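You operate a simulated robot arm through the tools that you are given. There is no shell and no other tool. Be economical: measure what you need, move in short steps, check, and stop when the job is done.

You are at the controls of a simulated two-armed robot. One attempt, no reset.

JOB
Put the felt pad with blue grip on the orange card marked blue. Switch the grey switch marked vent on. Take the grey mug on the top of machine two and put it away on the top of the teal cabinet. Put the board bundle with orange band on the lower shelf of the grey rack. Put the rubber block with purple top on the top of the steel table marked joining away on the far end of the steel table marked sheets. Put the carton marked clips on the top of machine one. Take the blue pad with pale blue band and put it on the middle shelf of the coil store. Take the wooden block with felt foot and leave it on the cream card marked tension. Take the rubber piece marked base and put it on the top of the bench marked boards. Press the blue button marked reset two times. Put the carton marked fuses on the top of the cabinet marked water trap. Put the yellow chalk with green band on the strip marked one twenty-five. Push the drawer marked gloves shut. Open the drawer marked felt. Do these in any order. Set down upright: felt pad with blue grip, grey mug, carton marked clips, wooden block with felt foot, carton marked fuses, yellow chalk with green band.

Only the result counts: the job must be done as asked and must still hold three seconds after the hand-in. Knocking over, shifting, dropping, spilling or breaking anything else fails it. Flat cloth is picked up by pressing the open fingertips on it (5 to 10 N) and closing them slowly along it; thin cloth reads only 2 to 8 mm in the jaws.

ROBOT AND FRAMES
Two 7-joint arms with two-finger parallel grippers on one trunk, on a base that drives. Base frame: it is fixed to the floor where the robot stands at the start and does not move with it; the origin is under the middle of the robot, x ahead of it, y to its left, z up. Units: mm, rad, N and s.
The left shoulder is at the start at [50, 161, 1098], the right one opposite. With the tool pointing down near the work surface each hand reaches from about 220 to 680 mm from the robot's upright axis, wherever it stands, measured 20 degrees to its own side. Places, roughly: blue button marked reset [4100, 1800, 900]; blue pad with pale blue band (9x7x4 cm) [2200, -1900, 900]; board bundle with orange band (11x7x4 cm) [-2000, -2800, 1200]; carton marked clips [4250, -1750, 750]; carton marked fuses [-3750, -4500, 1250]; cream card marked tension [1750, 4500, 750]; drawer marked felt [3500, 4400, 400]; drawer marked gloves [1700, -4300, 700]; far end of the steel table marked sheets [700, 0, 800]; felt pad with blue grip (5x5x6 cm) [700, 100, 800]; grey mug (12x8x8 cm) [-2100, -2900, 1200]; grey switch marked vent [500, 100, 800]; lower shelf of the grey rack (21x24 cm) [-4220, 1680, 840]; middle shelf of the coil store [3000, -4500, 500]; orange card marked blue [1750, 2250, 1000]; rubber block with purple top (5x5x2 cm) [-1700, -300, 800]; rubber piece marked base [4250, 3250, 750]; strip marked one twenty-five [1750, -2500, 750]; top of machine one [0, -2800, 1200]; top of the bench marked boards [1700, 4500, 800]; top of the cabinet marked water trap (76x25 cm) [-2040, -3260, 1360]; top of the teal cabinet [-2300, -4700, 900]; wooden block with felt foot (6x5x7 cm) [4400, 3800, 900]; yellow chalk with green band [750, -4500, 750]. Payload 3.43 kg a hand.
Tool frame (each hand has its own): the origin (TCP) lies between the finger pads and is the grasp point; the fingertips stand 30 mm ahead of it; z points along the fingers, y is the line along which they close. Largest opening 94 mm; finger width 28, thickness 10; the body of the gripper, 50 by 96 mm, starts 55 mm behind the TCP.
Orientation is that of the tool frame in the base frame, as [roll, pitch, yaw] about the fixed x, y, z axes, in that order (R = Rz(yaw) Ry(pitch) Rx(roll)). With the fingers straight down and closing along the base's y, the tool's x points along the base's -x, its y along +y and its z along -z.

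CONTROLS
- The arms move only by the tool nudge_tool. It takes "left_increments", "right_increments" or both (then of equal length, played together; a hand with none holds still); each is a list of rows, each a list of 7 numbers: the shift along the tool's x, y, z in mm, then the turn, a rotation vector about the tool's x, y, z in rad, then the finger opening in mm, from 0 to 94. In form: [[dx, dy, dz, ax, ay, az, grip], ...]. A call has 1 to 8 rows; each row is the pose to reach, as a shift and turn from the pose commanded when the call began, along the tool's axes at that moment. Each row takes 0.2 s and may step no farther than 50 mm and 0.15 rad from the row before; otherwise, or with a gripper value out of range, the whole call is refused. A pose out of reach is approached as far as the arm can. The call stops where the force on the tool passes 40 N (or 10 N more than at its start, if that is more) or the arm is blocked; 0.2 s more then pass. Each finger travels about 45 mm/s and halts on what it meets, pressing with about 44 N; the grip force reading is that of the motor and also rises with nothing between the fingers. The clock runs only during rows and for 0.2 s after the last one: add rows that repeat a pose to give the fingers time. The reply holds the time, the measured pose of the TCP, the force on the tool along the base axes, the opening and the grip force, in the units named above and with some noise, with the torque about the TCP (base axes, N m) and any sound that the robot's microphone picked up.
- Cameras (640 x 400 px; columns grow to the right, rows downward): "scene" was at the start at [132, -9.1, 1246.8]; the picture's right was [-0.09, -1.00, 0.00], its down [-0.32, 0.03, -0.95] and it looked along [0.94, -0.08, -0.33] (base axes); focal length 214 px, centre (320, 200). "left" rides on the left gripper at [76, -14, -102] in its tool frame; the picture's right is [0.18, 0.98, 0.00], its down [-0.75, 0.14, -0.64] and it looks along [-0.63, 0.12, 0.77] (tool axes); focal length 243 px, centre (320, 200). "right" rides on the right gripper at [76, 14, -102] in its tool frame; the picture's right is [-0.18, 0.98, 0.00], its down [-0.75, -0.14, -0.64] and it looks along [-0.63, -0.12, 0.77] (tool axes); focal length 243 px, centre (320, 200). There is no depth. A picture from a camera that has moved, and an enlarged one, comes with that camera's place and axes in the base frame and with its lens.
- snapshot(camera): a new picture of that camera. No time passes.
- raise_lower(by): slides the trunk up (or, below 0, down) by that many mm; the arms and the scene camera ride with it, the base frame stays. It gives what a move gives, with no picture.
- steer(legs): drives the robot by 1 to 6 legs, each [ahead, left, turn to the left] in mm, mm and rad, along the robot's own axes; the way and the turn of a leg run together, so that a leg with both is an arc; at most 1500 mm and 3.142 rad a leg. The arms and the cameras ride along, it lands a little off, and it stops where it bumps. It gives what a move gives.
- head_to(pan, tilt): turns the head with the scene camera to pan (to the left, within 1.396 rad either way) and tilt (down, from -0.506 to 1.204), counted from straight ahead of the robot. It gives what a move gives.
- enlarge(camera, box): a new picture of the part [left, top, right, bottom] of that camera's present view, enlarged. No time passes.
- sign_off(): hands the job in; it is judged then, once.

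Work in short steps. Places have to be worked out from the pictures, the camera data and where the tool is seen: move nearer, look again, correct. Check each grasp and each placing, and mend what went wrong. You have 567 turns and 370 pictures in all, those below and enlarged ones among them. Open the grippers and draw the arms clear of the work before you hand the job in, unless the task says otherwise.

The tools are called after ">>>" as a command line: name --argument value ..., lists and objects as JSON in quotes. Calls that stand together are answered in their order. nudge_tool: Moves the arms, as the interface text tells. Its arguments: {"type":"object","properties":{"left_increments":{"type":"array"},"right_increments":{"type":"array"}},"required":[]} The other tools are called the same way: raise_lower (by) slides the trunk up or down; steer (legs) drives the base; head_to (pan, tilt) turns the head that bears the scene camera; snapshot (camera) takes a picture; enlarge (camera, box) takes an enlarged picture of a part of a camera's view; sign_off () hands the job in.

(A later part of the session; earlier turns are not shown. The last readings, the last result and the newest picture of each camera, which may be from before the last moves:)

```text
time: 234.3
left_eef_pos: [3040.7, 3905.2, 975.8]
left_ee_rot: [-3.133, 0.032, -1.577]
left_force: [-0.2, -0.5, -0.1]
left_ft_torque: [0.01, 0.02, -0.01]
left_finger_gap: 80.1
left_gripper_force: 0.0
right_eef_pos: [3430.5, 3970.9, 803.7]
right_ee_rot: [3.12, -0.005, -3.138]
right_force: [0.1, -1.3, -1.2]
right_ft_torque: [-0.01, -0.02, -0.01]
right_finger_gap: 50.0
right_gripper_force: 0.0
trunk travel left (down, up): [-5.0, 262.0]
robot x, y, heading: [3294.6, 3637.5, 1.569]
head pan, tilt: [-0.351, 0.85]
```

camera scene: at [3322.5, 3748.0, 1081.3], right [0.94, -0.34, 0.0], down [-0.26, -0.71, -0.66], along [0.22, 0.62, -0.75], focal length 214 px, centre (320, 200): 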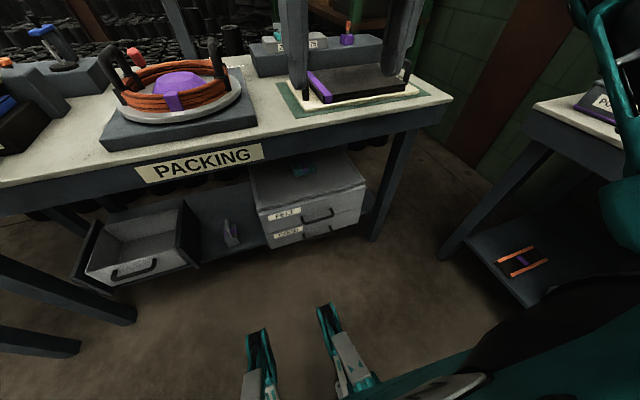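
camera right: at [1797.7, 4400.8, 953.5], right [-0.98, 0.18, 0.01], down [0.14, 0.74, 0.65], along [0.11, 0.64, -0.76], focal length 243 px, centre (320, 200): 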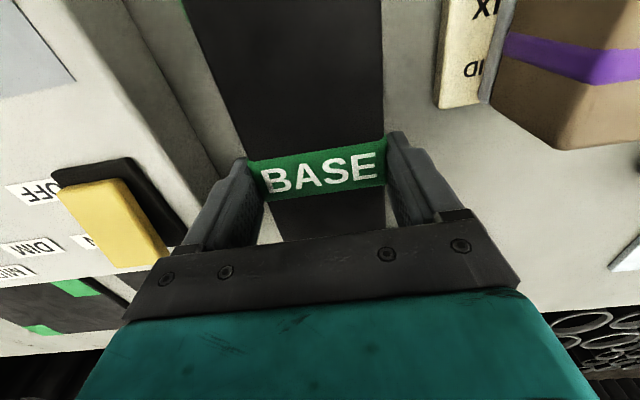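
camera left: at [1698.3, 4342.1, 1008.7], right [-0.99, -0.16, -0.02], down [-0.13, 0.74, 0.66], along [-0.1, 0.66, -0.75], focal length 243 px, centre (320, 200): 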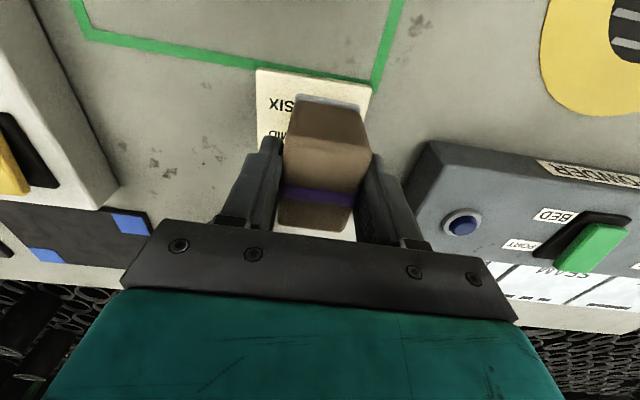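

Now I tilt the hand forward by 0.55 and lower it towards the handle's level, staying clear of the bench.

>>> nudge_tool --right_increments '[[-10, 0, 40, -0.14, 0, 0, 50], [-20, 0, 80, -0.28, 0, 0, 50], [-30, 0, 120, -0.42, 0, 0, 50], [-40, 0, 160, -0.55, 0, 0, 50], [-50, 5, 205, -0.55, 0, 0, 50], [-55, 10, 250, -0.55, 0, 0, 50], [-55, 30, 290, -0.55, 0, 0, 50], [-55, 60, 320, -0.55, 0, 0, 50]]'

>>> snapshot --camera "right"

>>> snapshot --camera "scene"

```text
time: 236.1
left_eef_pos: [3040.0, 3905.7, 976.5]
left_ee_rot: [-3.133, 0.031, -1.579]
left_force: [0.2, -0.6, -0.8]
left_ft_torque: [0.05, 0.04, -0.01]
left_finger_gap: 79.8
left_gripper_force: 0.1
right_eef_pos: [3457.4, 4048.3, 511.0]
right_ee_rot: [2.582, 0.004, 3.14]
right_force: [0.5, -0.1, 0.6]
right_ft_torque: [0.02, 0.03, 0.02]
right_finger_gap: 50.0
right_gripper_force: 0.1
right hand out of reach, approached as far as the arm can: row 5, 6, 7, 8
trunk travel left (down, up): [-5.0, 262.0]
robot x, y, heading: [3296.5, 3634.6, 1.568]
head pan, tilt: [-0.351, 0.85]
```

```text
257 pictures are left
camera right: at [3380.7, 4005.4, 607.1], right [0.18, 0.83, 0.52], down [0.75, -0.46, 0.47], along [0.63, 0.3, -0.71], focal length 243 px, centre (320, 200)
```

right: 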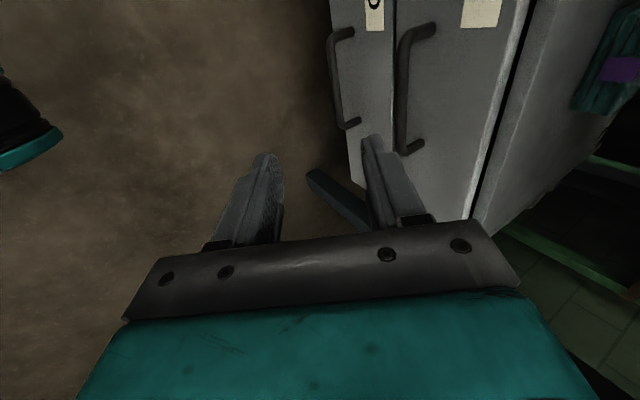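

```text
256 pictures are left
camera scene: at [3322.8, 3747.8, 1081.4], right [0.94, -0.34, 0.0], down [-0.26, -0.71, -0.66], along [0.23, 0.62, -0.75], focal length 214 px, centre (320, 200)
```

scene: 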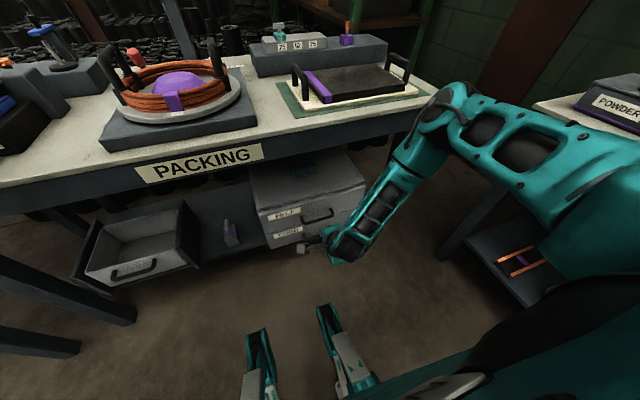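

I extend the arm forward toward the handle and see whether reach improves.

>>> nudge_tool --right_increments '[[-7, 20, 30, 0, 0, 0, 50], [-14, 40, 60, 0, 0, 0, 50], [-21, 60, 90, 0, 0, 0, 50], [-28, 78, 118, 0, 0, 0, 50]]'

>>> snapshot --camera "scene"

```text
time: 237.1
left_eef_pos: [3039.1, 3905.2, 976.5]
left_ee_rot: [-3.134, 0.033, -1.577]
left_force: [0.0, -0.3, 0.1]
left_ft_torque: [0.0, -0.02, 0.0]
left_finger_gap: 79.7
left_gripper_force: 0.0
right_eef_pos: [3487.7, 4177.5, 455.4]
right_ee_rot: [2.571, -0.006, -3.138]
right_force: [0.5, 0.6, -0.2]
right_ft_torque: [0.01, 0.02, 0.02]
right_finger_gap: 50.1
right_gripper_force: 0.1
trunk travel left (down, up): [-5.0, 262.0]
robot x, y, heading: [3299.6, 3634.7, 1.571]
head pan, tilt: [-0.351, 0.85]
```

```text
255 pictures are left
camera scene: at [3322.6, 3748.0, 1081.3], right [0.94, -0.34, 0.0], down [-0.26, -0.71, -0.66], along [0.23, 0.62, -0.75], focal length 214 px, centre (320, 200)
```

scene: 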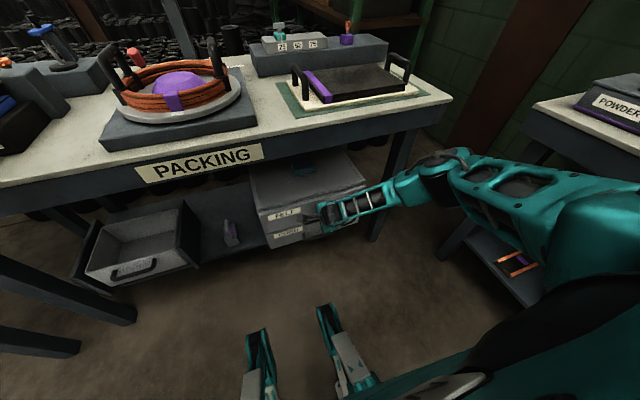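

The bar now lies almost exactly along the tool axis, ~83 mm ahead. I check with the wrist camera.

>>> snapshot --camera "right"

>>> enlarge --camera "scene" --box '[250, 160, 410, 260]'

```text
254 pictures are left
camera right: at [3411.0, 4133.7, 551.2], right [0.18, 0.83, 0.53], down [0.76, -0.46, 0.46], along [0.63, 0.32, -0.71], focal length 243 px, centre (320, 200)
```

right: 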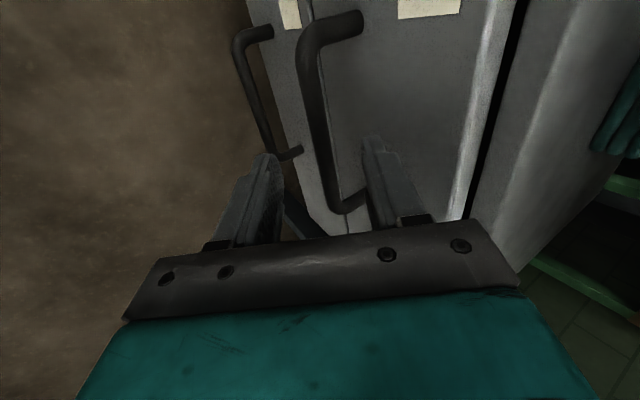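

```text
4.00 times, centred on (330, 210) of scene
camera zoom: at [3322.6, 3748.0, 1081.3], right [0.94, -0.34, 0.0], down [-0.26, -0.71, -0.66], along [0.23, 0.62, -0.75], focal length 858 px, centre (280, 160)
```

zoom: 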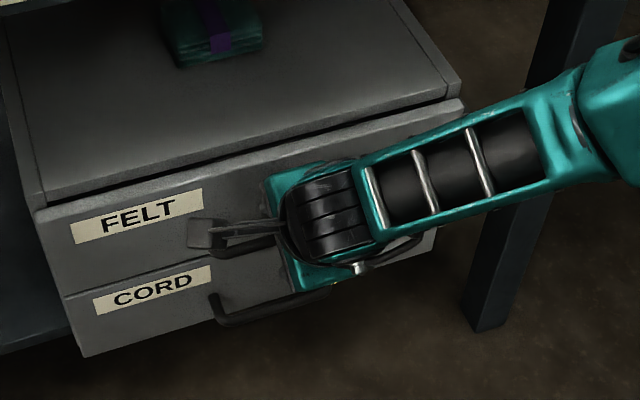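

Alignment confirmed. I narrow the jaws to 28 mm and advance 66 mm along the axis so the bar enters between the fingers.

>>> nudge_tool --right_increments '[[0, 4, 0, 0, 0, 0, 28], [0, 4, 20, 0, 0, 0, 28], [0, 4, 35, 0, 0, 0, 28], [0, 4, 50, 0, 0, 0, 28], [0, 4, 60, 0, 0, 0, 28], [0, 4, 66, 0, 0, 0, 28]]'

>>> snapshot --camera "right"

```text
time: 238.2
left_eef_pos: [3039.3, 3903.9, 977.7]
left_ee_rot: [-3.133, 0.035, -1.579]
left_force: [-0.7, 0.3, -0.1]
left_ft_torque: [-0.02, 0.0, 0.0]
left_finger_gap: 80.0
left_gripper_force: 0.0
right_eef_pos: [3486.5, 4202.2, 419.8]
right_ee_rot: [2.573, -0.006, -3.141]
right_force: [0.9, -20.0, 18.0]
right_ft_torque: [0.36, -0.01, -0.06]
right_finger_gap: 24.1
right_gripper_force: 0.1
trunk travel left (down, up): [-5.0, 262.0]
robot x, y, heading: [3295.9, 3634.9, 1.574]
head pan, tilt: [-0.351, 0.85]
stopped in row 5 (right hand): the force on the tool passed its limit at 60 N (the readings are from after the stop); the commanded pose is now the measured one
```

```text
252 pictures are left
camera right: at [3410.0, 4159.6, 514.9], right [0.19, 0.83, 0.53], down [0.76, -0.46, 0.46], along [0.63, 0.31, -0.71], focal length 243 px, centre (320, 200)
```

right: 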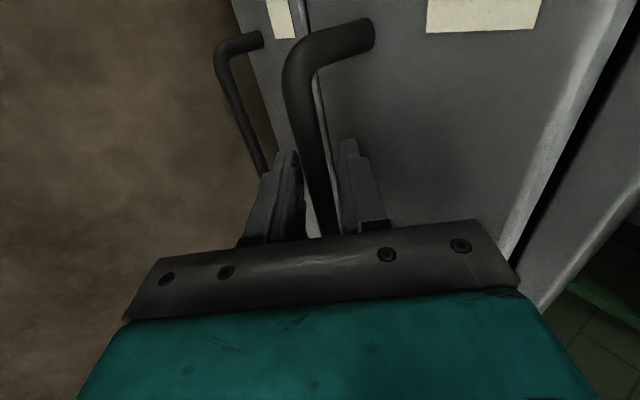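

The bar seems to lie between the fingers already and the tip touches the front. I close gently and read the gap.

>>> nudge_tool --right_increments '[[0, 0, -4, 0, 0, 0, 28], [0, 0, -4, 0, 0, 0, 18], [0, 0, -4, 0, 0, 0, 8], [0, 0, -4, 0, 0, 0, 0], [0, 0, -4, 0, 0, 0, 0]]'

```text
time: 239.3
left_eef_pos: [3039.3, 3906.2, 976.7]
left_ee_rot: [-3.133, 0.03, -1.578]
left_force: [-0.2, 0.1, 0.1]
left_ft_torque: [-0.02, 0.01, -0.02]
left_finger_gap: 80.2
left_gripper_force: 0.1
right_eef_pos: [3485.7, 4203.0, 420.2]
right_ee_rot: [2.572, -0.006, -3.139]
right_force: [0.2, 1.2, 0.8]
right_ft_torque: [0.01, -0.46, 0.65]
right_finger_gap: 16.1
right_gripper_force: 45.2
trunk travel left (down, up): [-5.0, 262.0]
robot x, y, heading: [3296.5, 3634.5, 1.569]
head pan, tilt: [-0.351, 0.85]
```

It holds the bar (16 mm). I pull by driving back 80 mm and look.

>>> steer --legs '[[-80, 0, 0]]'

>>> snapshot --camera "scene"

```text
time: 240.4
left_eef_pos: [3039.7, 3825.8, 976.3]
left_ee_rot: [-3.133, 0.032, -1.576]
left_force: [0.2, -0.6, -0.5]
left_ft_torque: [0.01, 0.02, -0.04]
left_finger_gap: 80.0
left_gripper_force: 0.0
right_eef_pos: [3486.7, 4122.8, 420.3]
right_ee_rot: [2.571, -0.005, -3.14]
right_force: [1.3, -1.0, 1.7]
right_ft_torque: [0.04, -0.43, 0.66]
right_finger_gap: 16.3
right_gripper_force: 45.1
trunk travel left (down, up): [-5.0, 262.0]
robot x, y, heading: [3296.3, 3557.4, 1.571]
head pan, tilt: [-0.351, 0.85]
```

```text
251 pictures are left
camera scene: at [3322.8, 3667.6, 1081.3], right [0.94, -0.34, 0.0], down [-0.26, -0.71, -0.66], along [0.23, 0.62, -0.75], focal length 214 px, centre (320, 200)
```

scene: 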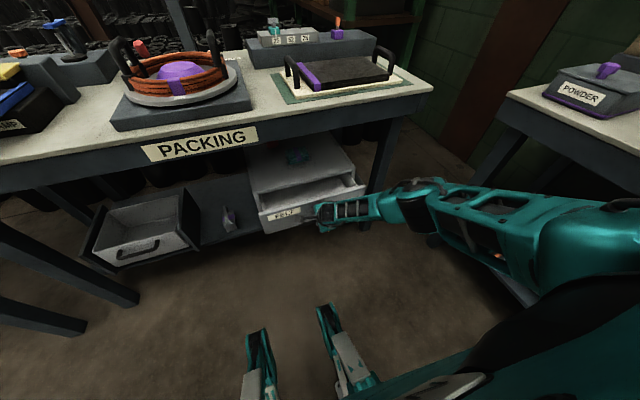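

The FELT drawer is opening. I pull another 90 mm.

>>> steer --legs '[[-90, 0, 0]]'

>>> enlarge --camera "scene" --box '[210, 110, 410, 260]'

```text
time: 241.5
left_eef_pos: [3040.1, 3737.3, 976.7]
left_ee_rot: [-3.133, 0.031, -1.577]
left_force: [0.3, 0.0, 0.1]
left_ft_torque: [0.01, 0.01, -0.01]
left_finger_gap: 79.9
left_gripper_force: 0.1
right_eef_pos: [3486.0, 4033.4, 421.3]
right_ee_rot: [2.573, -0.005, -3.138]
right_force: [-2.1, -0.8, 0.6]
right_ft_torque: [0.04, -0.54, 0.59]
right_finger_gap: 16.4
right_gripper_force: 44.5
trunk travel left (down, up): [-5.0, 262.0]
robot x, y, heading: [3295.4, 3469.2, 1.575]
head pan, tilt: [-0.351, 0.85]
```

```text
2.67 times, centred on (310, 185) of scene
camera zoom: at [3322.9, 3579.0, 1081.3], right [0.94, -0.34, 0.0], down [-0.26, -0.71, -0.66], along [0.23, 0.62, -0.75], focal length 572 px, centre (347, 240)
```

zoom: 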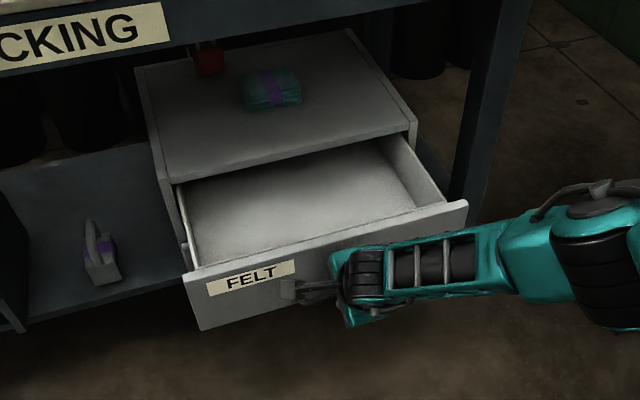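

Opened about 170 mm. I pull another 40 mm watching the force.

>>> steer --legs '[[-40, 0, 0]]'

>>> enlarge --camera "scene" --box '[210, 110, 410, 260]'

```text
time: 242.4
left_eef_pos: [3040.6, 3697.8, 976.1]
left_ee_rot: [-3.132, 0.032, -1.578]
left_force: [-0.1, -0.2, 0.8]
left_ft_torque: [-0.01, 0.0, 0.04]
left_finger_gap: 80.0
left_gripper_force: 0.1
right_eef_pos: [3487.1, 3994.2, 421.0]
right_ee_rot: [2.571, -0.005, -3.14]
right_force: [-0.5, -1.5, 1.9]
right_ft_torque: [0.04, -0.47, 0.64]
right_finger_gap: 16.1
right_gripper_force: 44.9
trunk travel left (down, up): [-5.0, 262.0]
robot x, y, heading: [3301.5, 3432.3, 1.571]
head pan, tilt: [-0.351, 0.85]
```

```text
2.67 times, centred on (310, 185) of scene
camera zoom: at [3323.0, 3539.3, 1081.3], right [0.94, -0.34, 0.0], down [-0.26, -0.71, -0.66], along [0.23, 0.62, -0.75], focal length 572 px, centre (347, 240)
```

zoom: 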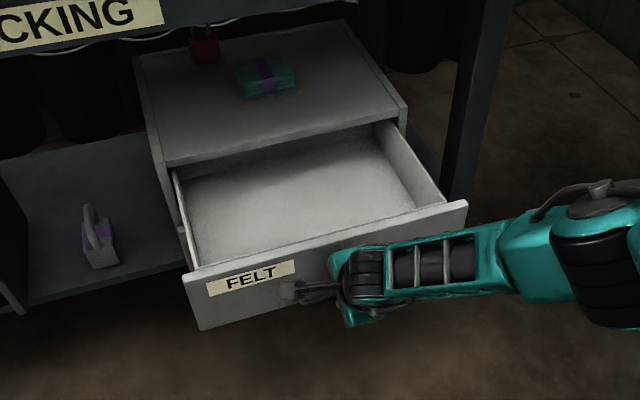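

Open by ~210 mm. I release, withdraw along the tool axis, and lift away.

>>> nudge_tool --right_increments '[[0, 0, 0, 0, 0, 0, 28], [0, 0, 0, 0, 0, 0, 30], [0, 0, -25, 0, 0, 0, 30], [0, 0, -60, 0, 0, 0, 30], [0, 0, -100, 0, 0, 0, 30], [0, -20, -140, 0, 0, 0, 30], [0, -40, -180, 0, 0, 0, 30]]'

>>> snapshot --camera "scene"

```text
time: 244.0
left_eef_pos: [3039.4, 3698.1, 976.3]
left_ee_rot: [-3.134, 0.033, -1.578]
left_force: [-0.1, -0.3, 0.3]
left_ft_torque: [0.01, -0.01, 0.05]
left_finger_gap: 80.0
left_gripper_force: 0.0
right_eef_pos: [3487.8, 3865.0, 553.1]
right_ee_rot: [2.573, -0.007, -3.138]
right_force: [0.0, 0.4, 0.5]
right_ft_torque: [0.01, 0.01, 0.01]
right_finger_gap: 29.9
right_gripper_force: 0.0
trunk travel left (down, up): [-5.0, 262.0]
robot x, y, heading: [3302.0, 3426.6, 1.572]
head pan, tilt: [-0.351, 0.85]
```

```text
248 pictures are left
camera scene: at [3323.1, 3539.5, 1081.3], right [0.94, -0.34, 0.0], down [-0.26, -0.71, -0.66], along [0.23, 0.62, -0.75], focal length 214 px, centre (320, 200)
```

scene: 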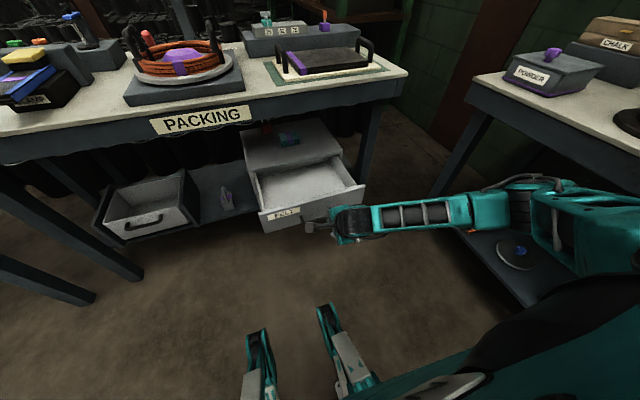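

Drawer is open. I lift and untilt the right hand, return it to its normal orientation, and raise the trunk.

>>> nudge_tool --right_increments '[[0, 20, -32, 0.08, 0, 0, 60], [0, 40, -64, 0.16, 0, 0, 60], [0, 60, -96, 0.24, 0, 0, 60], [0, 80, -128, 0.32, 0, 0, 60], [0, 100, -160, 0.4, 0, 0, 60], [0, 120, -192, 0.48, 0, 0, 60], [0, 140, -224, 0.55, 0, 0, 60], [0, 160, -256, 0.55, 0, 0, 60]]'

>>> nudge_tool --right_increments '[[0, 0, -20, 0, 0, -0.15, 60], [0, 0, -40, 0, 0, -0.3, 60], [0, 0, -60, 0, 0, -0.45, 60], [0, 0, -80, 0, 0, -0.6, 60], [0, 0, -100, 0, 0, -0.75, 60], [0, 0, -120, 0, 0, -0.9, 60], [0, 0, -140, 0, 0, -1.05, 60], [0, 0, -160, 0, 0, -1.2, 60]]'

>>> nudge_tool --right_increments '[[20, 0, 0, 0, 0, -0.12, 60], [40, 0, 0, 0, 0, -0.24, 60], [60, 0, 0, 0, 0, -0.37, 60]]'

>>> raise_lower --by 120

```text
time: 245.8
left_eef_pos: [3041.2, 3696.6, 977.0]
left_ee_rot: [-3.132, 0.032, -1.579]
left_force: [0.3, -0.2, -1.1]
left_ft_torque: [0.01, 0.0, -0.02]
left_finger_gap: 80.1
left_gripper_force: 0.1
right_eef_pos: [3490.9, 3860.8, 855.0]
right_ee_rot: [3.123, -0.005, -3.138]
right_force: [0.6, -0.5, -0.5]
right_ft_torque: [-0.02, 0.01, 0.0]
right_finger_gap: 60.0
right_gripper_force: 0.1
trunk travel left (down, up): [-5.0, 262.0]
robot x, y, heading: [3298.7, 3425.4, 1.571]
head pan, tilt: [-0.351, 0.85]
```

```text
time: 247.6
left_eef_pos: [3040.3, 3698.2, 976.5]
left_ee_rot: [-3.132, 0.031, -1.578]
left_force: [-0.1, 0.0, 0.4]
left_ft_torque: [0.0, -0.02, 0.01]
left_finger_gap: 80.3
left_gripper_force: 0.2
right_eef_pos: [3489.2, 3858.6, 1012.1]
right_ee_rot: [3.129, 0.017, -1.934]
right_force: [-1.1, -0.3, -0.7]
right_ft_torque: [0.0, 0.05, 0.0]
right_finger_gap: 59.9
right_gripper_force: 0.1
trunk travel left (down, up): [-5.0, 262.0]
robot x, y, heading: [3297.9, 3426.5, 1.572]
head pan, tilt: [-0.351, 0.85]
```

```text
time: 248.4
left_eef_pos: [3039.8, 3697.9, 975.8]
left_ee_rot: [-3.132, 0.031, -1.58]
left_force: [0.5, 0.6, -0.2]
left_ft_torque: [-0.01, 0.01, 0.02]
left_finger_gap: 80.2
left_gripper_force: 0.1
right_eef_pos: [3468.9, 3800.2, 1012.3]
right_ee_rot: [3.137, 0.018, -1.566]
right_force: [0.2, 1.7, 0.3]
right_ft_torque: [-0.01, -0.05, 0.05]
right_finger_gap: 59.9
right_gripper_force: 0.1
trunk travel left (down, up): [-5.0, 262.0]
robot x, y, heading: [3297.3, 3424.4, 1.571]
head pan, tilt: [-0.351, 0.85]
```

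```text
time: 249.9
left_eef_pos: [3040.9, 3698.0, 1096.8]
left_ee_rot: [-3.134, 0.031, -1.579]
left_force: [-0.5, -0.3, 0.4]
left_ft_torque: [-0.01, -0.02, -0.01]
left_finger_gap: 79.8
left_gripper_force: 0.1
right_eef_pos: [3469.9, 3800.6, 1131.8]
right_ee_rot: [3.139, 0.019, -1.567]
right_force: [0.6, -0.4, -0.3]
right_ft_torque: [0.01, 0.05, -0.02]
right_finger_gap: 59.9
right_gripper_force: 0.0
trunk travel left (down, up): [-125.0, 142.0]
robot x, y, heading: [3298.5, 3426.5, 1.575]
head pan, tilt: [-0.351, 0.85]
```

Drawer job done. Next the reset button near [4100,1800]: I turn to face +x and drive along -y.

>>> steer --legs '[[0, 0, -1.573], [0, -1450, 0]]'

>>> head_to --pan 0.0 --tilt 0.3

>>> snapshot --camera "scene"

```text
time: 266.6
left_eef_pos: [3601.9, 2234.9, 1095.8]
left_ee_rot: [-3.134, 0.031, -3.112]
left_force: [-0.5, 0.1, -0.3]
left_ft_torque: [-0.01, 0.01, -0.04]
left_finger_gap: 79.9
left_gripper_force: 0.0
right_eef_pos: [3719.0, 1809.6, 1131.3]
right_ee_rot: [3.136, 0.019, -3.103]
right_force: [0.7, -0.3, 0.5]
right_ft_torque: [0.01, 0.03, 0.0]
right_finger_gap: 59.9
right_gripper_force: 0.0
trunk travel left (down, up): [-125.0, 142.0]
robot x, y, heading: [3342.3, 1970.1, 0.033]
head pan, tilt: [-0.351, 0.85]
```

```text
time: 267.6
left_eef_pos: [3603.0, 2233.8, 1096.7]
left_ee_rot: [-3.133, 0.031, -3.114]
left_force: [-1.4, 0.0, 0.3]
left_ft_torque: [0.02, 0.03, -0.02]
left_finger_gap: 80.1
left_gripper_force: 0.2
right_eef_pos: [3719.1, 1809.2, 1132.9]
right_ee_rot: [3.136, 0.019, -3.103]
right_force: [0.1, 0.6, 0.1]
right_ft_torque: [0.03, -0.01, 0.01]
right_finger_gap: 59.9
right_gripper_force: 0.0
trunk travel left (down, up): [-125.0, 142.0]
robot x, y, heading: [3338.5, 1967.8, 0.039]
head pan, tilt: [0.0, 0.3]
```

```text
247 pictures are left
camera scene: at [3472.3, 1972.7, 1249.6], right [0.04, -1.0, 0.0], down [-0.3, -0.01, -0.96], along [0.95, 0.03, -0.3], focal length 214 px, centre (320, 200)
```

scene: 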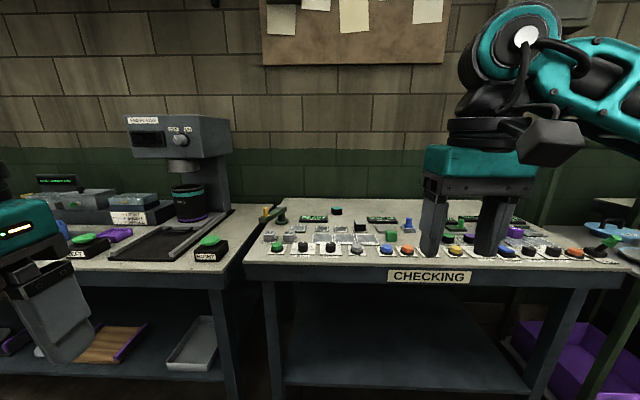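

CHECKING bench ahead. I enlarge its row of buttons to find "RESET".

>>> enlarge --camera "scene" --box '[250, 200, 450, 270]'

>>> enlarge --camera "scene" --box '[430, 200, 630, 270]'

```text
3.20 times, centred on (350, 235) of scene
camera zoom: at [3472.3, 1972.7, 1249.6], right [0.04, -1.0, 0.0], down [-0.3, -0.01, -0.96], along [0.95, 0.03, -0.3], focal length 686 px, centre (224, 88)
```

zoom: 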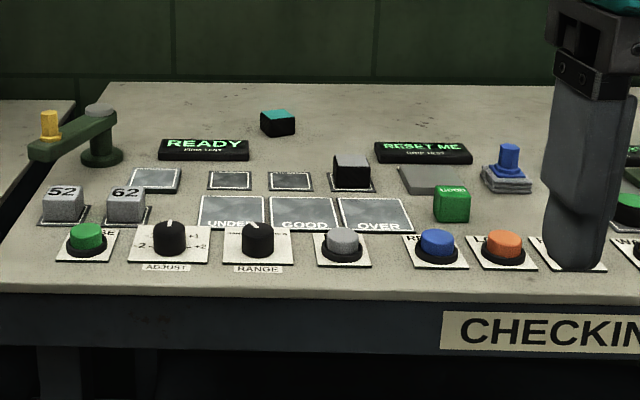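

```text
3.20 times, centred on (530, 235) of scene
camera zoom: at [3472.3, 1972.7, 1249.6], right [0.04, -1.0, 0.0], down [-0.3, -0.01, -0.96], along [0.95, 0.03, -0.3], focal length 686 px, centre (-352, 88)
```

zoom: 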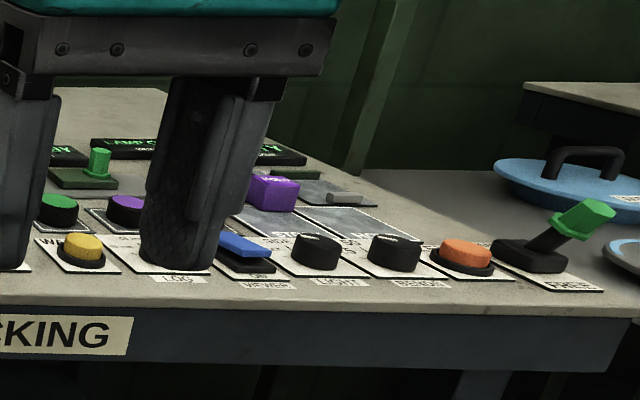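

The blue button beside the "RESET ME" display is likely it, near [4180,1745]. I drive closer to read its label.

>>> steer --legs '[[260, 0, -0.035]]'

>>> head_to --pan -0.2 --tilt 0.45

>>> snapshot --camera "scene"

>>> snapshot --camera "right"

```text
time: 269.4
left_eef_pos: [3870.1, 2232.1, 1095.5]
left_ee_rot: [-3.133, 0.032, 3.137]
left_force: [0.4, -0.8, 0.0]
left_ft_torque: [-0.01, 0.01, -0.02]
left_finger_gap: 80.1
left_gripper_force: 0.0
right_eef_pos: [3973.4, 1802.5, 1131.5]
right_ee_rot: [3.137, 0.016, -3.136]
right_force: [0.6, 0.2, -0.5]
right_ft_torque: [-0.03, 0.02, 0.04]
right_finger_gap: 59.9
right_gripper_force: 0.0
trunk travel left (down, up): [-125.0, 142.0]
robot x, y, heading: [3597.6, 1974.9, 0.003]
head pan, tilt: [0.0, 0.3]
```

```text
time: 270.2
left_eef_pos: [3869.2, 2230.9, 1097.0]
left_ee_rot: [-3.131, 0.032, 3.135]
left_force: [0.2, 0.1, -0.4]
left_ft_torque: [0.03, 0.02, 0.0]
left_finger_gap: 79.9
left_gripper_force: 0.0
right_eef_pos: [3973.3, 1803.0, 1132.8]
right_ee_rot: [3.136, 0.02, -3.133]
right_force: [0.7, 0.2, 1.0]
right_ft_torque: [-0.01, 0.04, 0.01]
right_finger_gap: 59.9
right_gripper_force: 0.0
trunk travel left (down, up): [-125.0, 142.0]
robot x, y, heading: [3600.4, 1972.8, 0.007]
head pan, tilt: [-0.201, 0.45]
```

```text
244 pictures are left
camera scene: at [3727.9, 1955.4, 1235.8], right [-0.19, -0.98, 0.0], down [-0.43, 0.08, -0.9], along [0.88, -0.18, -0.43], focal length 214 px, centre (320, 200)
```

scene: 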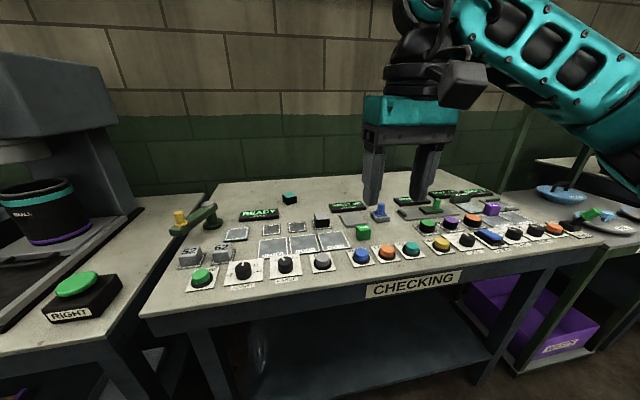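

```text
243 pictures are left
camera right: at [3894.2, 1816.5, 1234.3], right [0.18, 0.98, 0.01], down [0.74, -0.14, 0.66], along [0.65, -0.11, -0.76], focal length 243 px, centre (320, 200)
```

right: 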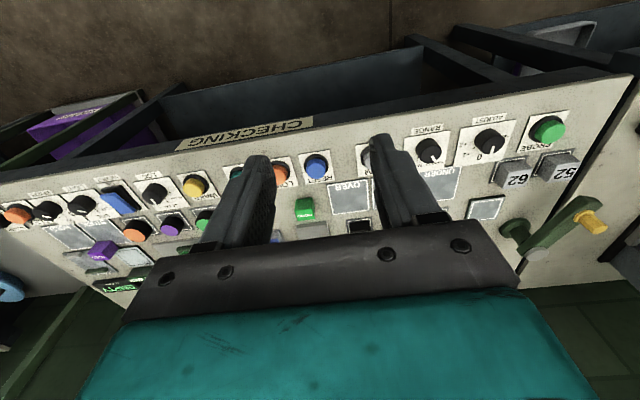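

>>> enlarge --camera "right" --box '[250, 120, 410, 220]'

>>> enlarge --camera "scene" --box '[320, 190, 440, 265]'

```text
4.00 times, centred on (330, 170) of right
camera zoom: at [3894.2, 1816.5, 1234.3], right [0.18, 0.98, 0.01], down [0.74, -0.14, 0.66], along [0.65, -0.11, -0.76], focal length 970 px, centre (280, 320)
```

zoom: 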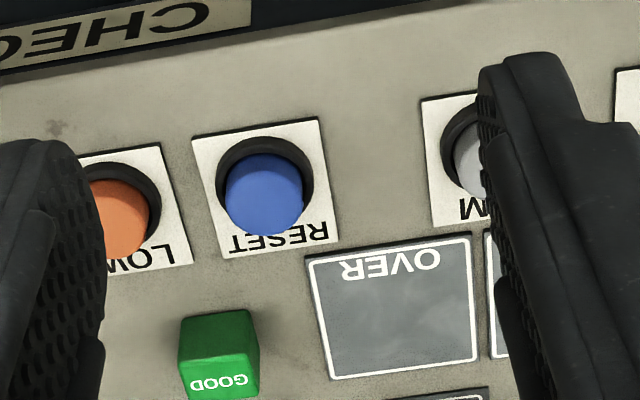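

```text
5.33 times, centred on (380, 228) of scene
camera zoom: at [3727.9, 1955.4, 1235.8], right [-0.19, -0.98, 0.0], down [-0.43, 0.08, -0.9], along [0.88, -0.18, -0.43], focal length 1144 px, centre (0, 53)
```

zoom: 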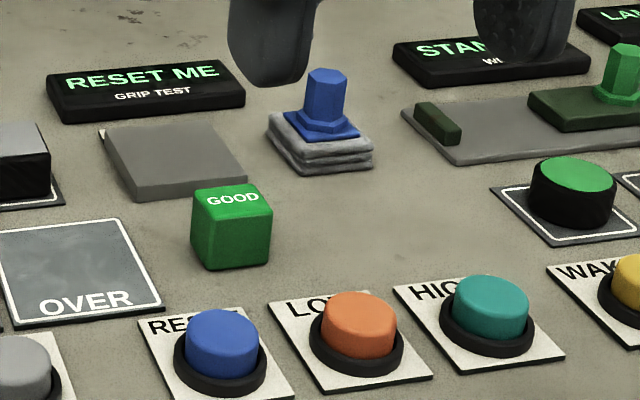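

RESET confirmed at [4116,1772,889]. I bring the closed right fingers above it.

>>> nudge_tool --right_increments '[[-30, -7, 30, 0, 0, 0, 0], [-60, -14, 60, 0, 0, 0, 0], [-90, -21, 95, 0, 0, 0, 0], [-120, -28, 130, 0, 0, 0, 0], [-143, -31, 165, 0, 0, 0, 0], [-143, -31, 180, 0, 0, 0, 0]]'

>>> snapshot --camera "right"

```text
time: 271.6
left_eef_pos: [3868.6, 2231.5, 1096.4]
left_ee_rot: [-3.132, 0.031, 3.136]
left_force: [0.0, -0.7, 0.2]
left_ft_torque: [0.02, -0.02, 0.02]
left_finger_gap: 80.0
left_gripper_force: 0.1
right_eef_pos: [4121.2, 1774.6, 953.0]
right_ee_rot: [3.136, 0.018, -3.134]
right_force: [0.7, -0.4, 0.0]
right_ft_torque: [0.02, 0.01, 0.02]
right_finger_gap: 0.0
right_gripper_force: 33.1
trunk travel left (down, up): [-125.0, 142.0]
robot x, y, heading: [3596.8, 1975.3, 0.007]
head pan, tilt: [-0.201, 0.45]
```

```text
240 pictures are left
camera right: at [4042.4, 1788.4, 1056.0], right [0.18, 0.98, 0.01], down [0.74, -0.14, 0.66], along [0.65, -0.11, -0.75], focal length 243 px, centre (320, 200)
```

right: 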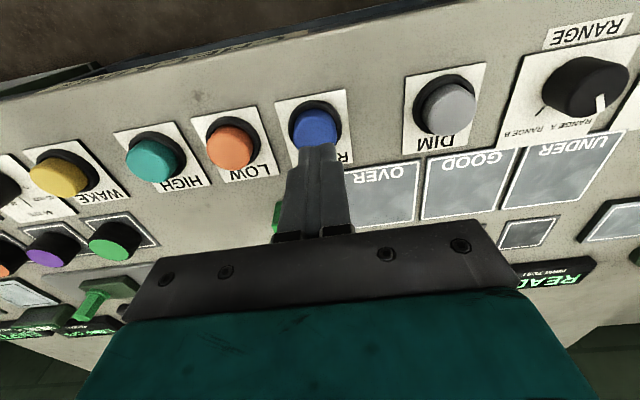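

Aligned within 6 mm. I press the button once and lift.

>>> nudge_tool --right_increments '[[5, -2, 15, 0, 0, 0, 0], [5, -2, 28, 0, 0, 0, 0], [5, -2, 35, 0, 0, 0, 0], [5, -2, 40, 0, 0, 0, 0], [5, -2, 44, 0, 0, 0, 0], [5, -2, 48, 0, 0, 0, 0]]'

>>> enlarge --camera "scene" --box '[320, 190, 440, 265]'

```text
time: 273.0
left_eef_pos: [3867.5, 2231.4, 1097.0]
left_ee_rot: [-3.132, 0.034, 3.137]
left_force: [-0.6, -0.4, 0.5]
left_ft_torque: [-0.02, 0.01, 0.0]
left_finger_gap: 80.0
left_gripper_force: 0.1
right_eef_pos: [4115.8, 1770.6, 909.3]
right_ee_rot: [3.136, 0.026, -3.137]
right_force: [-0.7, -3.7, 19.5]
right_ft_torque: [-0.12, 0.13, 0.06]
right_finger_gap: 0.0
right_gripper_force: 32.8
trunk travel left (down, up): [-125.0, 142.0]
robot x, y, heading: [3597.9, 1973.3, 0.002]
head pan, tilt: [-0.201, 0.45]
heard: click
```

```text
5.33 times, centred on (380, 228) of scene
camera zoom: at [3726.3, 1955.6, 1236.4], right [-0.2, -0.98, 0.0], down [-0.43, 0.08, -0.9], along [0.88, -0.18, -0.43], focal length 1144 px, centre (0, 53)
```

zoom: 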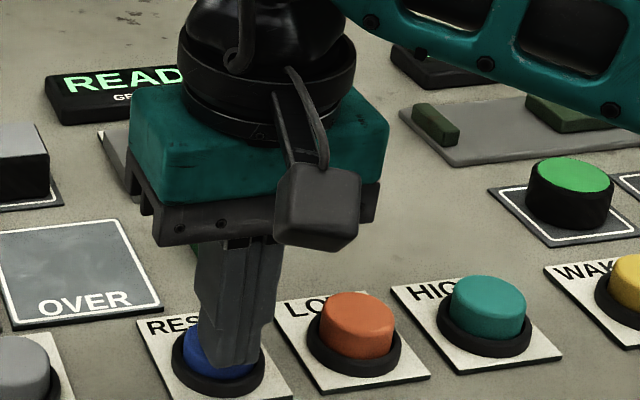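

Click heard, display now "READY". I lift and press a second time.

>>> nudge_tool --right_increments '[[0, 0, -15, 0, 0, 0, 0], [0, 0, -30, 0, 0, 0, 0], [0, 0, -30, 0, 0, 0, 0]]'

>>> nudge_tool --right_increments '[[0, 0, 15, 0, 0, 0, 0], [0, 0, 22, 0, 0, 0, 0], [0, 0, 27, 0, 0, 0, 0], [0, 0, 31, 0, 0, 0, 0], [0, 0, 34, 0, 0, 0, 0]]'

>>> nudge_tool --right_increments '[[0, 0, -30, 0, 0, 0, 0], [0, 0, -70, 0, 0, 0, 0], [30, 0, -110, 0, 0, 0, 0], [60, 0, -145, 0, 0, 0, 0], [100, 0, -170, 0, 0, 0, 0], [135, 0, -190, 0, 0, 0, 0]]'

>>> enlarge --camera "scene" --box '[300, 180, 440, 265]'

```text
time: 273.8
left_eef_pos: [3869.1, 2231.6, 1097.0]
left_ee_rot: [-3.133, 0.033, 3.136]
left_force: [-0.3, 0.0, -0.2]
left_ft_torque: [0.02, -0.05, 0.0]
left_finger_gap: 79.9
left_gripper_force: 0.0
right_eef_pos: [4113.5, 1772.7, 935.8]
right_ee_rot: [3.136, 0.018, -3.135]
right_force: [-0.5, -1.0, -0.5]
right_ft_torque: [-0.01, -0.01, -0.01]
right_finger_gap: 0.0
right_gripper_force: 32.9
trunk travel left (down, up): [-125.0, 142.0]
robot x, y, heading: [3597.5, 1973.0, 0.004]
head pan, tilt: [-0.201, 0.45]
```

```text
time: 275.0
left_eef_pos: [3866.8, 2231.6, 1098.7]
left_ee_rot: [-3.13, 0.035, 3.136]
left_force: [0.0, 0.9, -0.4]
left_ft_torque: [0.01, -0.03, -0.02]
left_finger_gap: 80.3
left_gripper_force: 0.0
right_eef_pos: [4115.9, 1773.3, 906.4]
right_ee_rot: [3.135, 0.029, -3.137]
right_force: [-2.8, -5.3, 31.4]
right_ft_torque: [-0.14, 0.19, 0.09]
right_finger_gap: 0.0
right_gripper_force: 33.0
trunk travel left (down, up): [-125.0, 142.0]
robot x, y, heading: [3595.7, 1972.3, 0.004]
head pan, tilt: [-0.201, 0.45]
heard: click
```

```text
time: 276.4
left_eef_pos: [3869.3, 2230.2, 1097.3]
left_ee_rot: [-3.133, 0.034, 3.137]
left_force: [-0.1, 0.0, 0.3]
left_ft_torque: [0.01, 0.02, -0.02]
left_finger_gap: 80.0
left_gripper_force: 0.2
right_eef_pos: [3976.1, 1769.8, 1089.3]
right_ee_rot: [3.136, 0.019, -3.137]
right_force: [-0.7, 0.6, 0.6]
right_ft_torque: [0.01, 0.0, 0.02]
right_finger_gap: 0.1
right_gripper_force: 33.1
trunk travel left (down, up): [-125.0, 142.0]
robot x, y, heading: [3600.6, 1975.2, 0.007]
head pan, tilt: [-0.201, 0.45]
```

```text
4.57 times, centred on (370, 222) of scene
camera zoom: at [3727.5, 1955.4, 1235.8], right [-0.2, -0.98, 0.0], down [-0.43, 0.08, -0.9], along [0.88, -0.18, -0.43], focal length 980 px, centre (91, 97)
```

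zoom: 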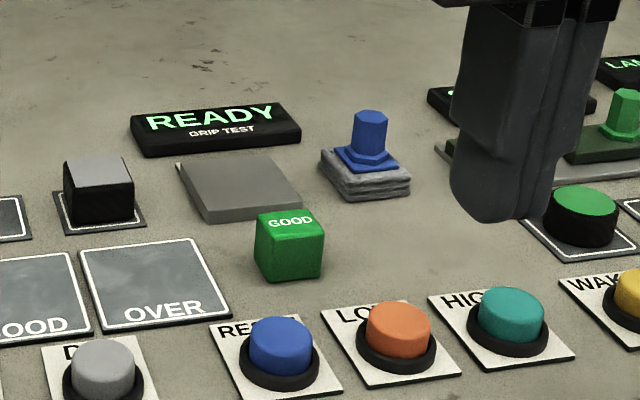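

Two clicks: done. Next the clips carton near [4250,-1750]. I back off, turn to face -y, and look down the east corridor.

>>> steer --legs '[[-250, 0, 0], [0, 0, -1.577]]'

>>> head_to --pan 0.0 --tilt 0.2

>>> snapshot --camera "scene"

```text
time: 282.0
left_eef_pos: [3614.1, 1703.5, 1095.4]
left_ee_rot: [-3.131, 0.03, 1.569]
left_force: [-0.4, -1.3, -0.2]
left_ft_torque: [-0.03, 0.01, -0.01]
left_finger_gap: 80.1
left_gripper_force: 0.1
right_eef_pos: [3152.8, 1595.8, 1089.2]
right_ee_rot: [3.138, 0.02, 1.58]
right_force: [-0.3, 0.1, -0.3]
right_ft_torque: [-0.01, -0.03, -0.01]
right_finger_gap: 0.0
right_gripper_force: 32.3
trunk travel left (down, up): [-125.0, 142.0]
robot x, y, heading: [3352.0, 1976.3, -1.566]
head pan, tilt: [-0.201, 0.45]
```

```text
time: 282.8
left_eef_pos: [3613.3, 1704.0, 1096.8]
left_ee_rot: [-3.135, 0.033, 1.568]
left_force: [0.1, -0.5, 0.3]
left_ft_torque: [0.0, -0.01, -0.02]
left_finger_gap: 79.9
left_gripper_force: 0.0
right_eef_pos: [3152.1, 1595.9, 1089.7]
right_ee_rot: [3.136, 0.018, 1.58]
right_force: [0.2, 0.6, 0.6]
right_ft_torque: [0.0, 0.02, -0.05]
right_finger_gap: 0.0
right_gripper_force: 33.3
trunk travel left (down, up): [-125.0, 142.0]
robot x, y, heading: [3355.5, 1973.7, -1.567]
head pan, tilt: [0.0, 0.201]
```

```text
237 pictures are left
camera scene: at [3355.5, 1839.3, 1258.9], right [-1.0, -0.01, 0.0], down [0.0, 0.2, -0.98], along [0.01, -0.98, -0.2], focal length 214 px, centre (320, 200)
```

scene: 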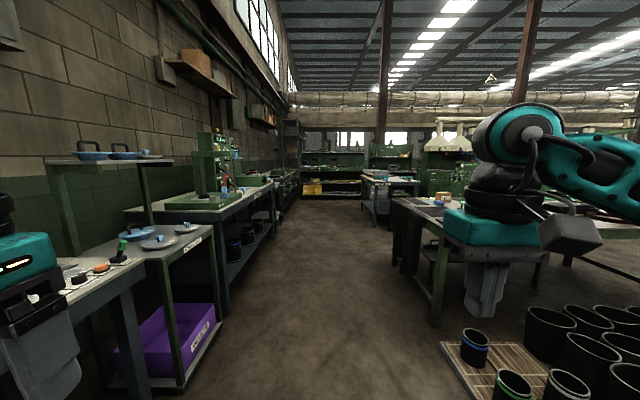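

The corridor is clear along x≈3355. I drive 2900 mm down it and look again.

>>> steer --legs '[[1450, 0, 0], [1450, 0, 0]]'

>>> snapshot --camera "scene"

>>> head_to --pan 0.7 --tilt 0.25

>>> snapshot --camera "scene"

```text
time: 296.8
left_eef_pos: [3647.0, -1197.6, 1096.6]
left_ee_rot: [-3.134, 0.031, 1.566]
left_force: [0.1, 0.6, 0.6]
left_ft_torque: [0.01, 0.0, 0.02]
left_finger_gap: 80.0
left_gripper_force: 0.0
right_eef_pos: [3187.1, -1304.7, 1088.7]
right_ee_rot: [3.137, 0.019, 1.576]
right_force: [0.1, 0.5, 0.3]
right_ft_torque: [-0.04, 0.02, -0.01]
right_finger_gap: 0.0
right_gripper_force: 32.9
trunk travel left (down, up): [-125.0, 142.0]
robot x, y, heading: [3391.0, -927.4, -1.562]
head pan, tilt: [0.0, 0.201]
```

```text
236 pictures are left
camera scene: at [3390.3, -1061.3, 1259.0], right [-1.0, 0.0, 0.0], down [0.0, 0.2, -0.98], along [0.0, -0.98, -0.2], focal length 214 px, centre (320, 200)
```

scene: 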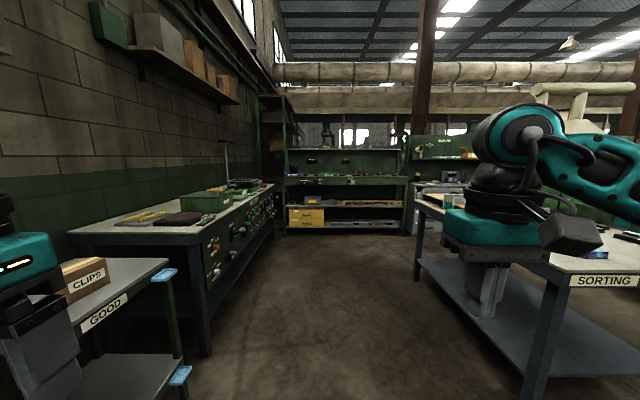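

```text
time: 297.8
left_eef_pos: [3647.3, -1197.7, 1096.2]
left_ee_rot: [-3.135, 0.031, 1.566]
left_force: [0.0, 0.3, 0.0]
left_ft_torque: [-0.04, 0.01, 0.0]
left_finger_gap: 80.1
left_gripper_force: 0.1
right_eef_pos: [3186.9, -1305.3, 1089.1]
right_ee_rot: [3.137, 0.018, 1.575]
right_force: [0.2, -0.2, -0.1]
right_ft_torque: [-0.03, -0.02, 0.0]
right_finger_gap: 0.0
right_gripper_force: 32.9
trunk travel left (down, up): [-125.0, 142.0]
robot x, y, heading: [3394.8, -926.9, -1.565]
head pan, tilt: [0.7, 0.25]
```

```text
235 pictures are left
camera scene: at [3450.3, -1039.2, 1254.4], right [-0.76, -0.65, 0.0], down [-0.16, 0.19, -0.97], along [0.63, -0.74, -0.25], focal length 214 px, centre (320, 200)
```

scene: 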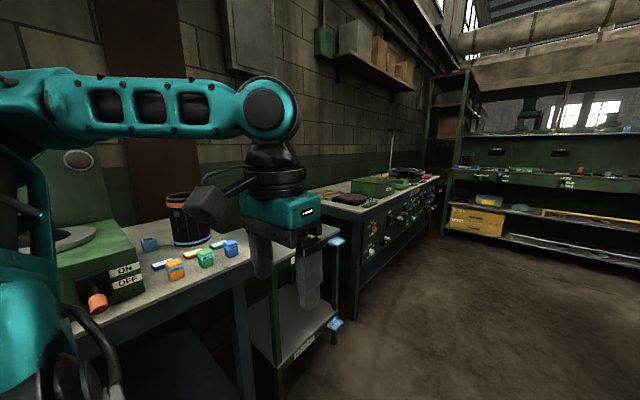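

CLIPS sits on a small table marked GOOD near [4300,-1825]. I drive there and face +x, with it to the robot's left.

>>> steer --legs '[[1080, 0, 0], [0, 0, 1.565]]'

>>> head_to --pan 0.2 --tilt 0.4

>>> snapshot --camera "scene"

```text
time: 307.1
left_eef_pos: [3665.6, -1739.2, 1096.5]
left_ee_rot: [-3.132, 0.035, 3.129]
left_force: [0.8, 0.3, -0.3]
left_ft_torque: [-0.02, 0.0, 0.0]
left_finger_gap: 80.0
left_gripper_force: 0.0
right_eef_pos: [3768.9, -2202.3, 1087.7]
right_ee_rot: [3.136, 0.018, -3.141]
right_force: [-0.6, -0.1, -0.4]
right_ft_torque: [0.02, -0.04, -0.01]
right_finger_gap: 0.3
right_gripper_force: 32.9
trunk travel left (down, up): [-125.0, 142.0]
robot x, y, heading: [3390.5, -1997.9, 0.001]
head pan, tilt: [0.7, 0.25]
```

```text
time: 308.1
left_eef_pos: [3664.6, -1739.0, 1096.2]
left_ee_rot: [-3.133, 0.034, 3.129]
left_force: [0.3, -0.1, -0.2]
left_ft_torque: [0.01, 0.01, 0.01]
left_finger_gap: 80.0
left_gripper_force: 0.0
right_eef_pos: [3768.3, -2201.0, 1088.2]
right_ee_rot: [3.135, 0.019, 3.14]
right_force: [0.2, -0.3, 0.2]
right_ft_torque: [0.01, 0.02, -0.02]
right_finger_gap: 0.0
right_gripper_force: 32.7
trunk travel left (down, up): [-125.0, 142.0]
robot x, y, heading: [3390.1, -1996.3, -0.004]
head pan, tilt: [0.201, 0.4]
```

```text
234 pictures are left
camera scene: at [3523.0, -1977.6, 1240.4], right [0.2, -0.98, 0.0], down [-0.38, -0.08, -0.92], along [0.9, 0.18, -0.39], focal length 214 px, centre (320, 200)
```

scene: 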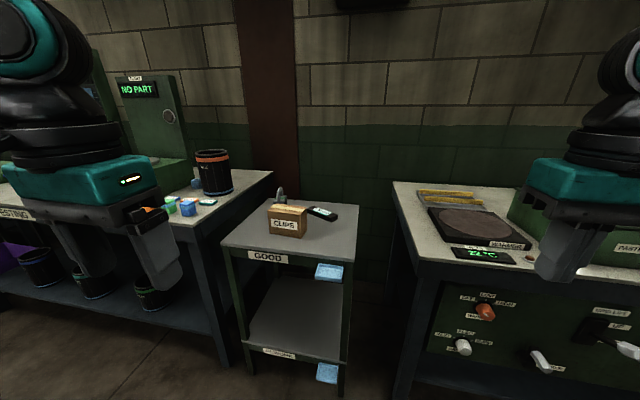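

>>> steer --legs '[[300, 100, 0]]'

>>> snapshot --camera "scene"

>>> enlarge --camera "left" --box '[120, 0, 520, 250]'

```text
time: 310.2
left_eef_pos: [3967.7, -1640.1, 1096.6]
left_ee_rot: [-3.133, 0.03, 3.13]
left_force: [-0.2, 0.9, -0.6]
left_ft_torque: [-0.03, 0.0, -0.01]
left_finger_gap: 80.2
left_gripper_force: 0.1
right_eef_pos: [4072.3, -2102.5, 1088.1]
right_ee_rot: [3.136, 0.019, -3.141]
right_force: [0.4, 0.4, 0.2]
right_ft_torque: [-0.03, -0.01, -0.01]
right_finger_gap: 0.0
right_gripper_force: 32.8
trunk travel left (down, up): [-125.0, 142.0]
robot x, y, heading: [3696.7, -1896.7, -0.003]
head pan, tilt: [0.201, 0.4]
```

```text
233 pictures are left
camera scene: at [3826.0, -1879.0, 1240.4], right [0.2, -0.98, 0.0], down [-0.38, -0.08, -0.92], along [0.9, 0.18, -0.39], focal length 214 px, centre (320, 200)
```

scene: 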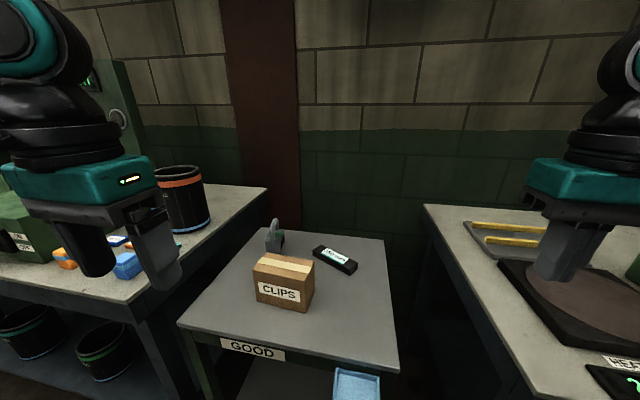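

```text
1.60 times, centred on (320, 125) of left
camera zoom: at [3888.5, -1653.3, 1197.5], right [-0.17, 0.98, -0.01], down [0.73, 0.14, 0.66], along [0.66, 0.1, -0.75], focal length 388 px, centre (320, 320)
```

zoom: 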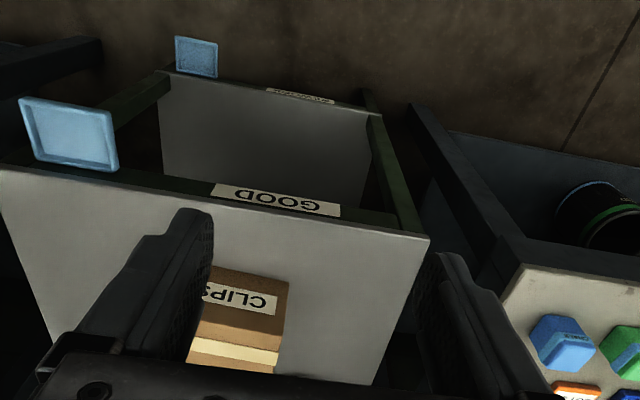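

>>> enlarge --camera "scene" --box '[220, 210, 380, 335]'

```text
3.20 times, centred on (300, 272) of scene
camera zoom: at [3826.0, -1879.0, 1240.4], right [0.2, -0.98, 0.0], down [-0.38, -0.08, -0.92], along [0.9, 0.18, -0.39], focal length 686 px, centre (384, -32)
```

zoom: 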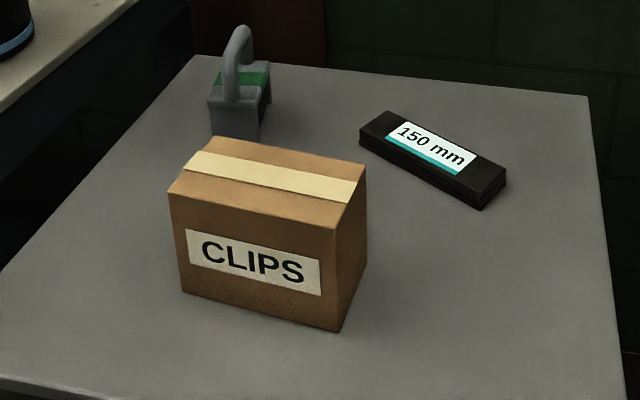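

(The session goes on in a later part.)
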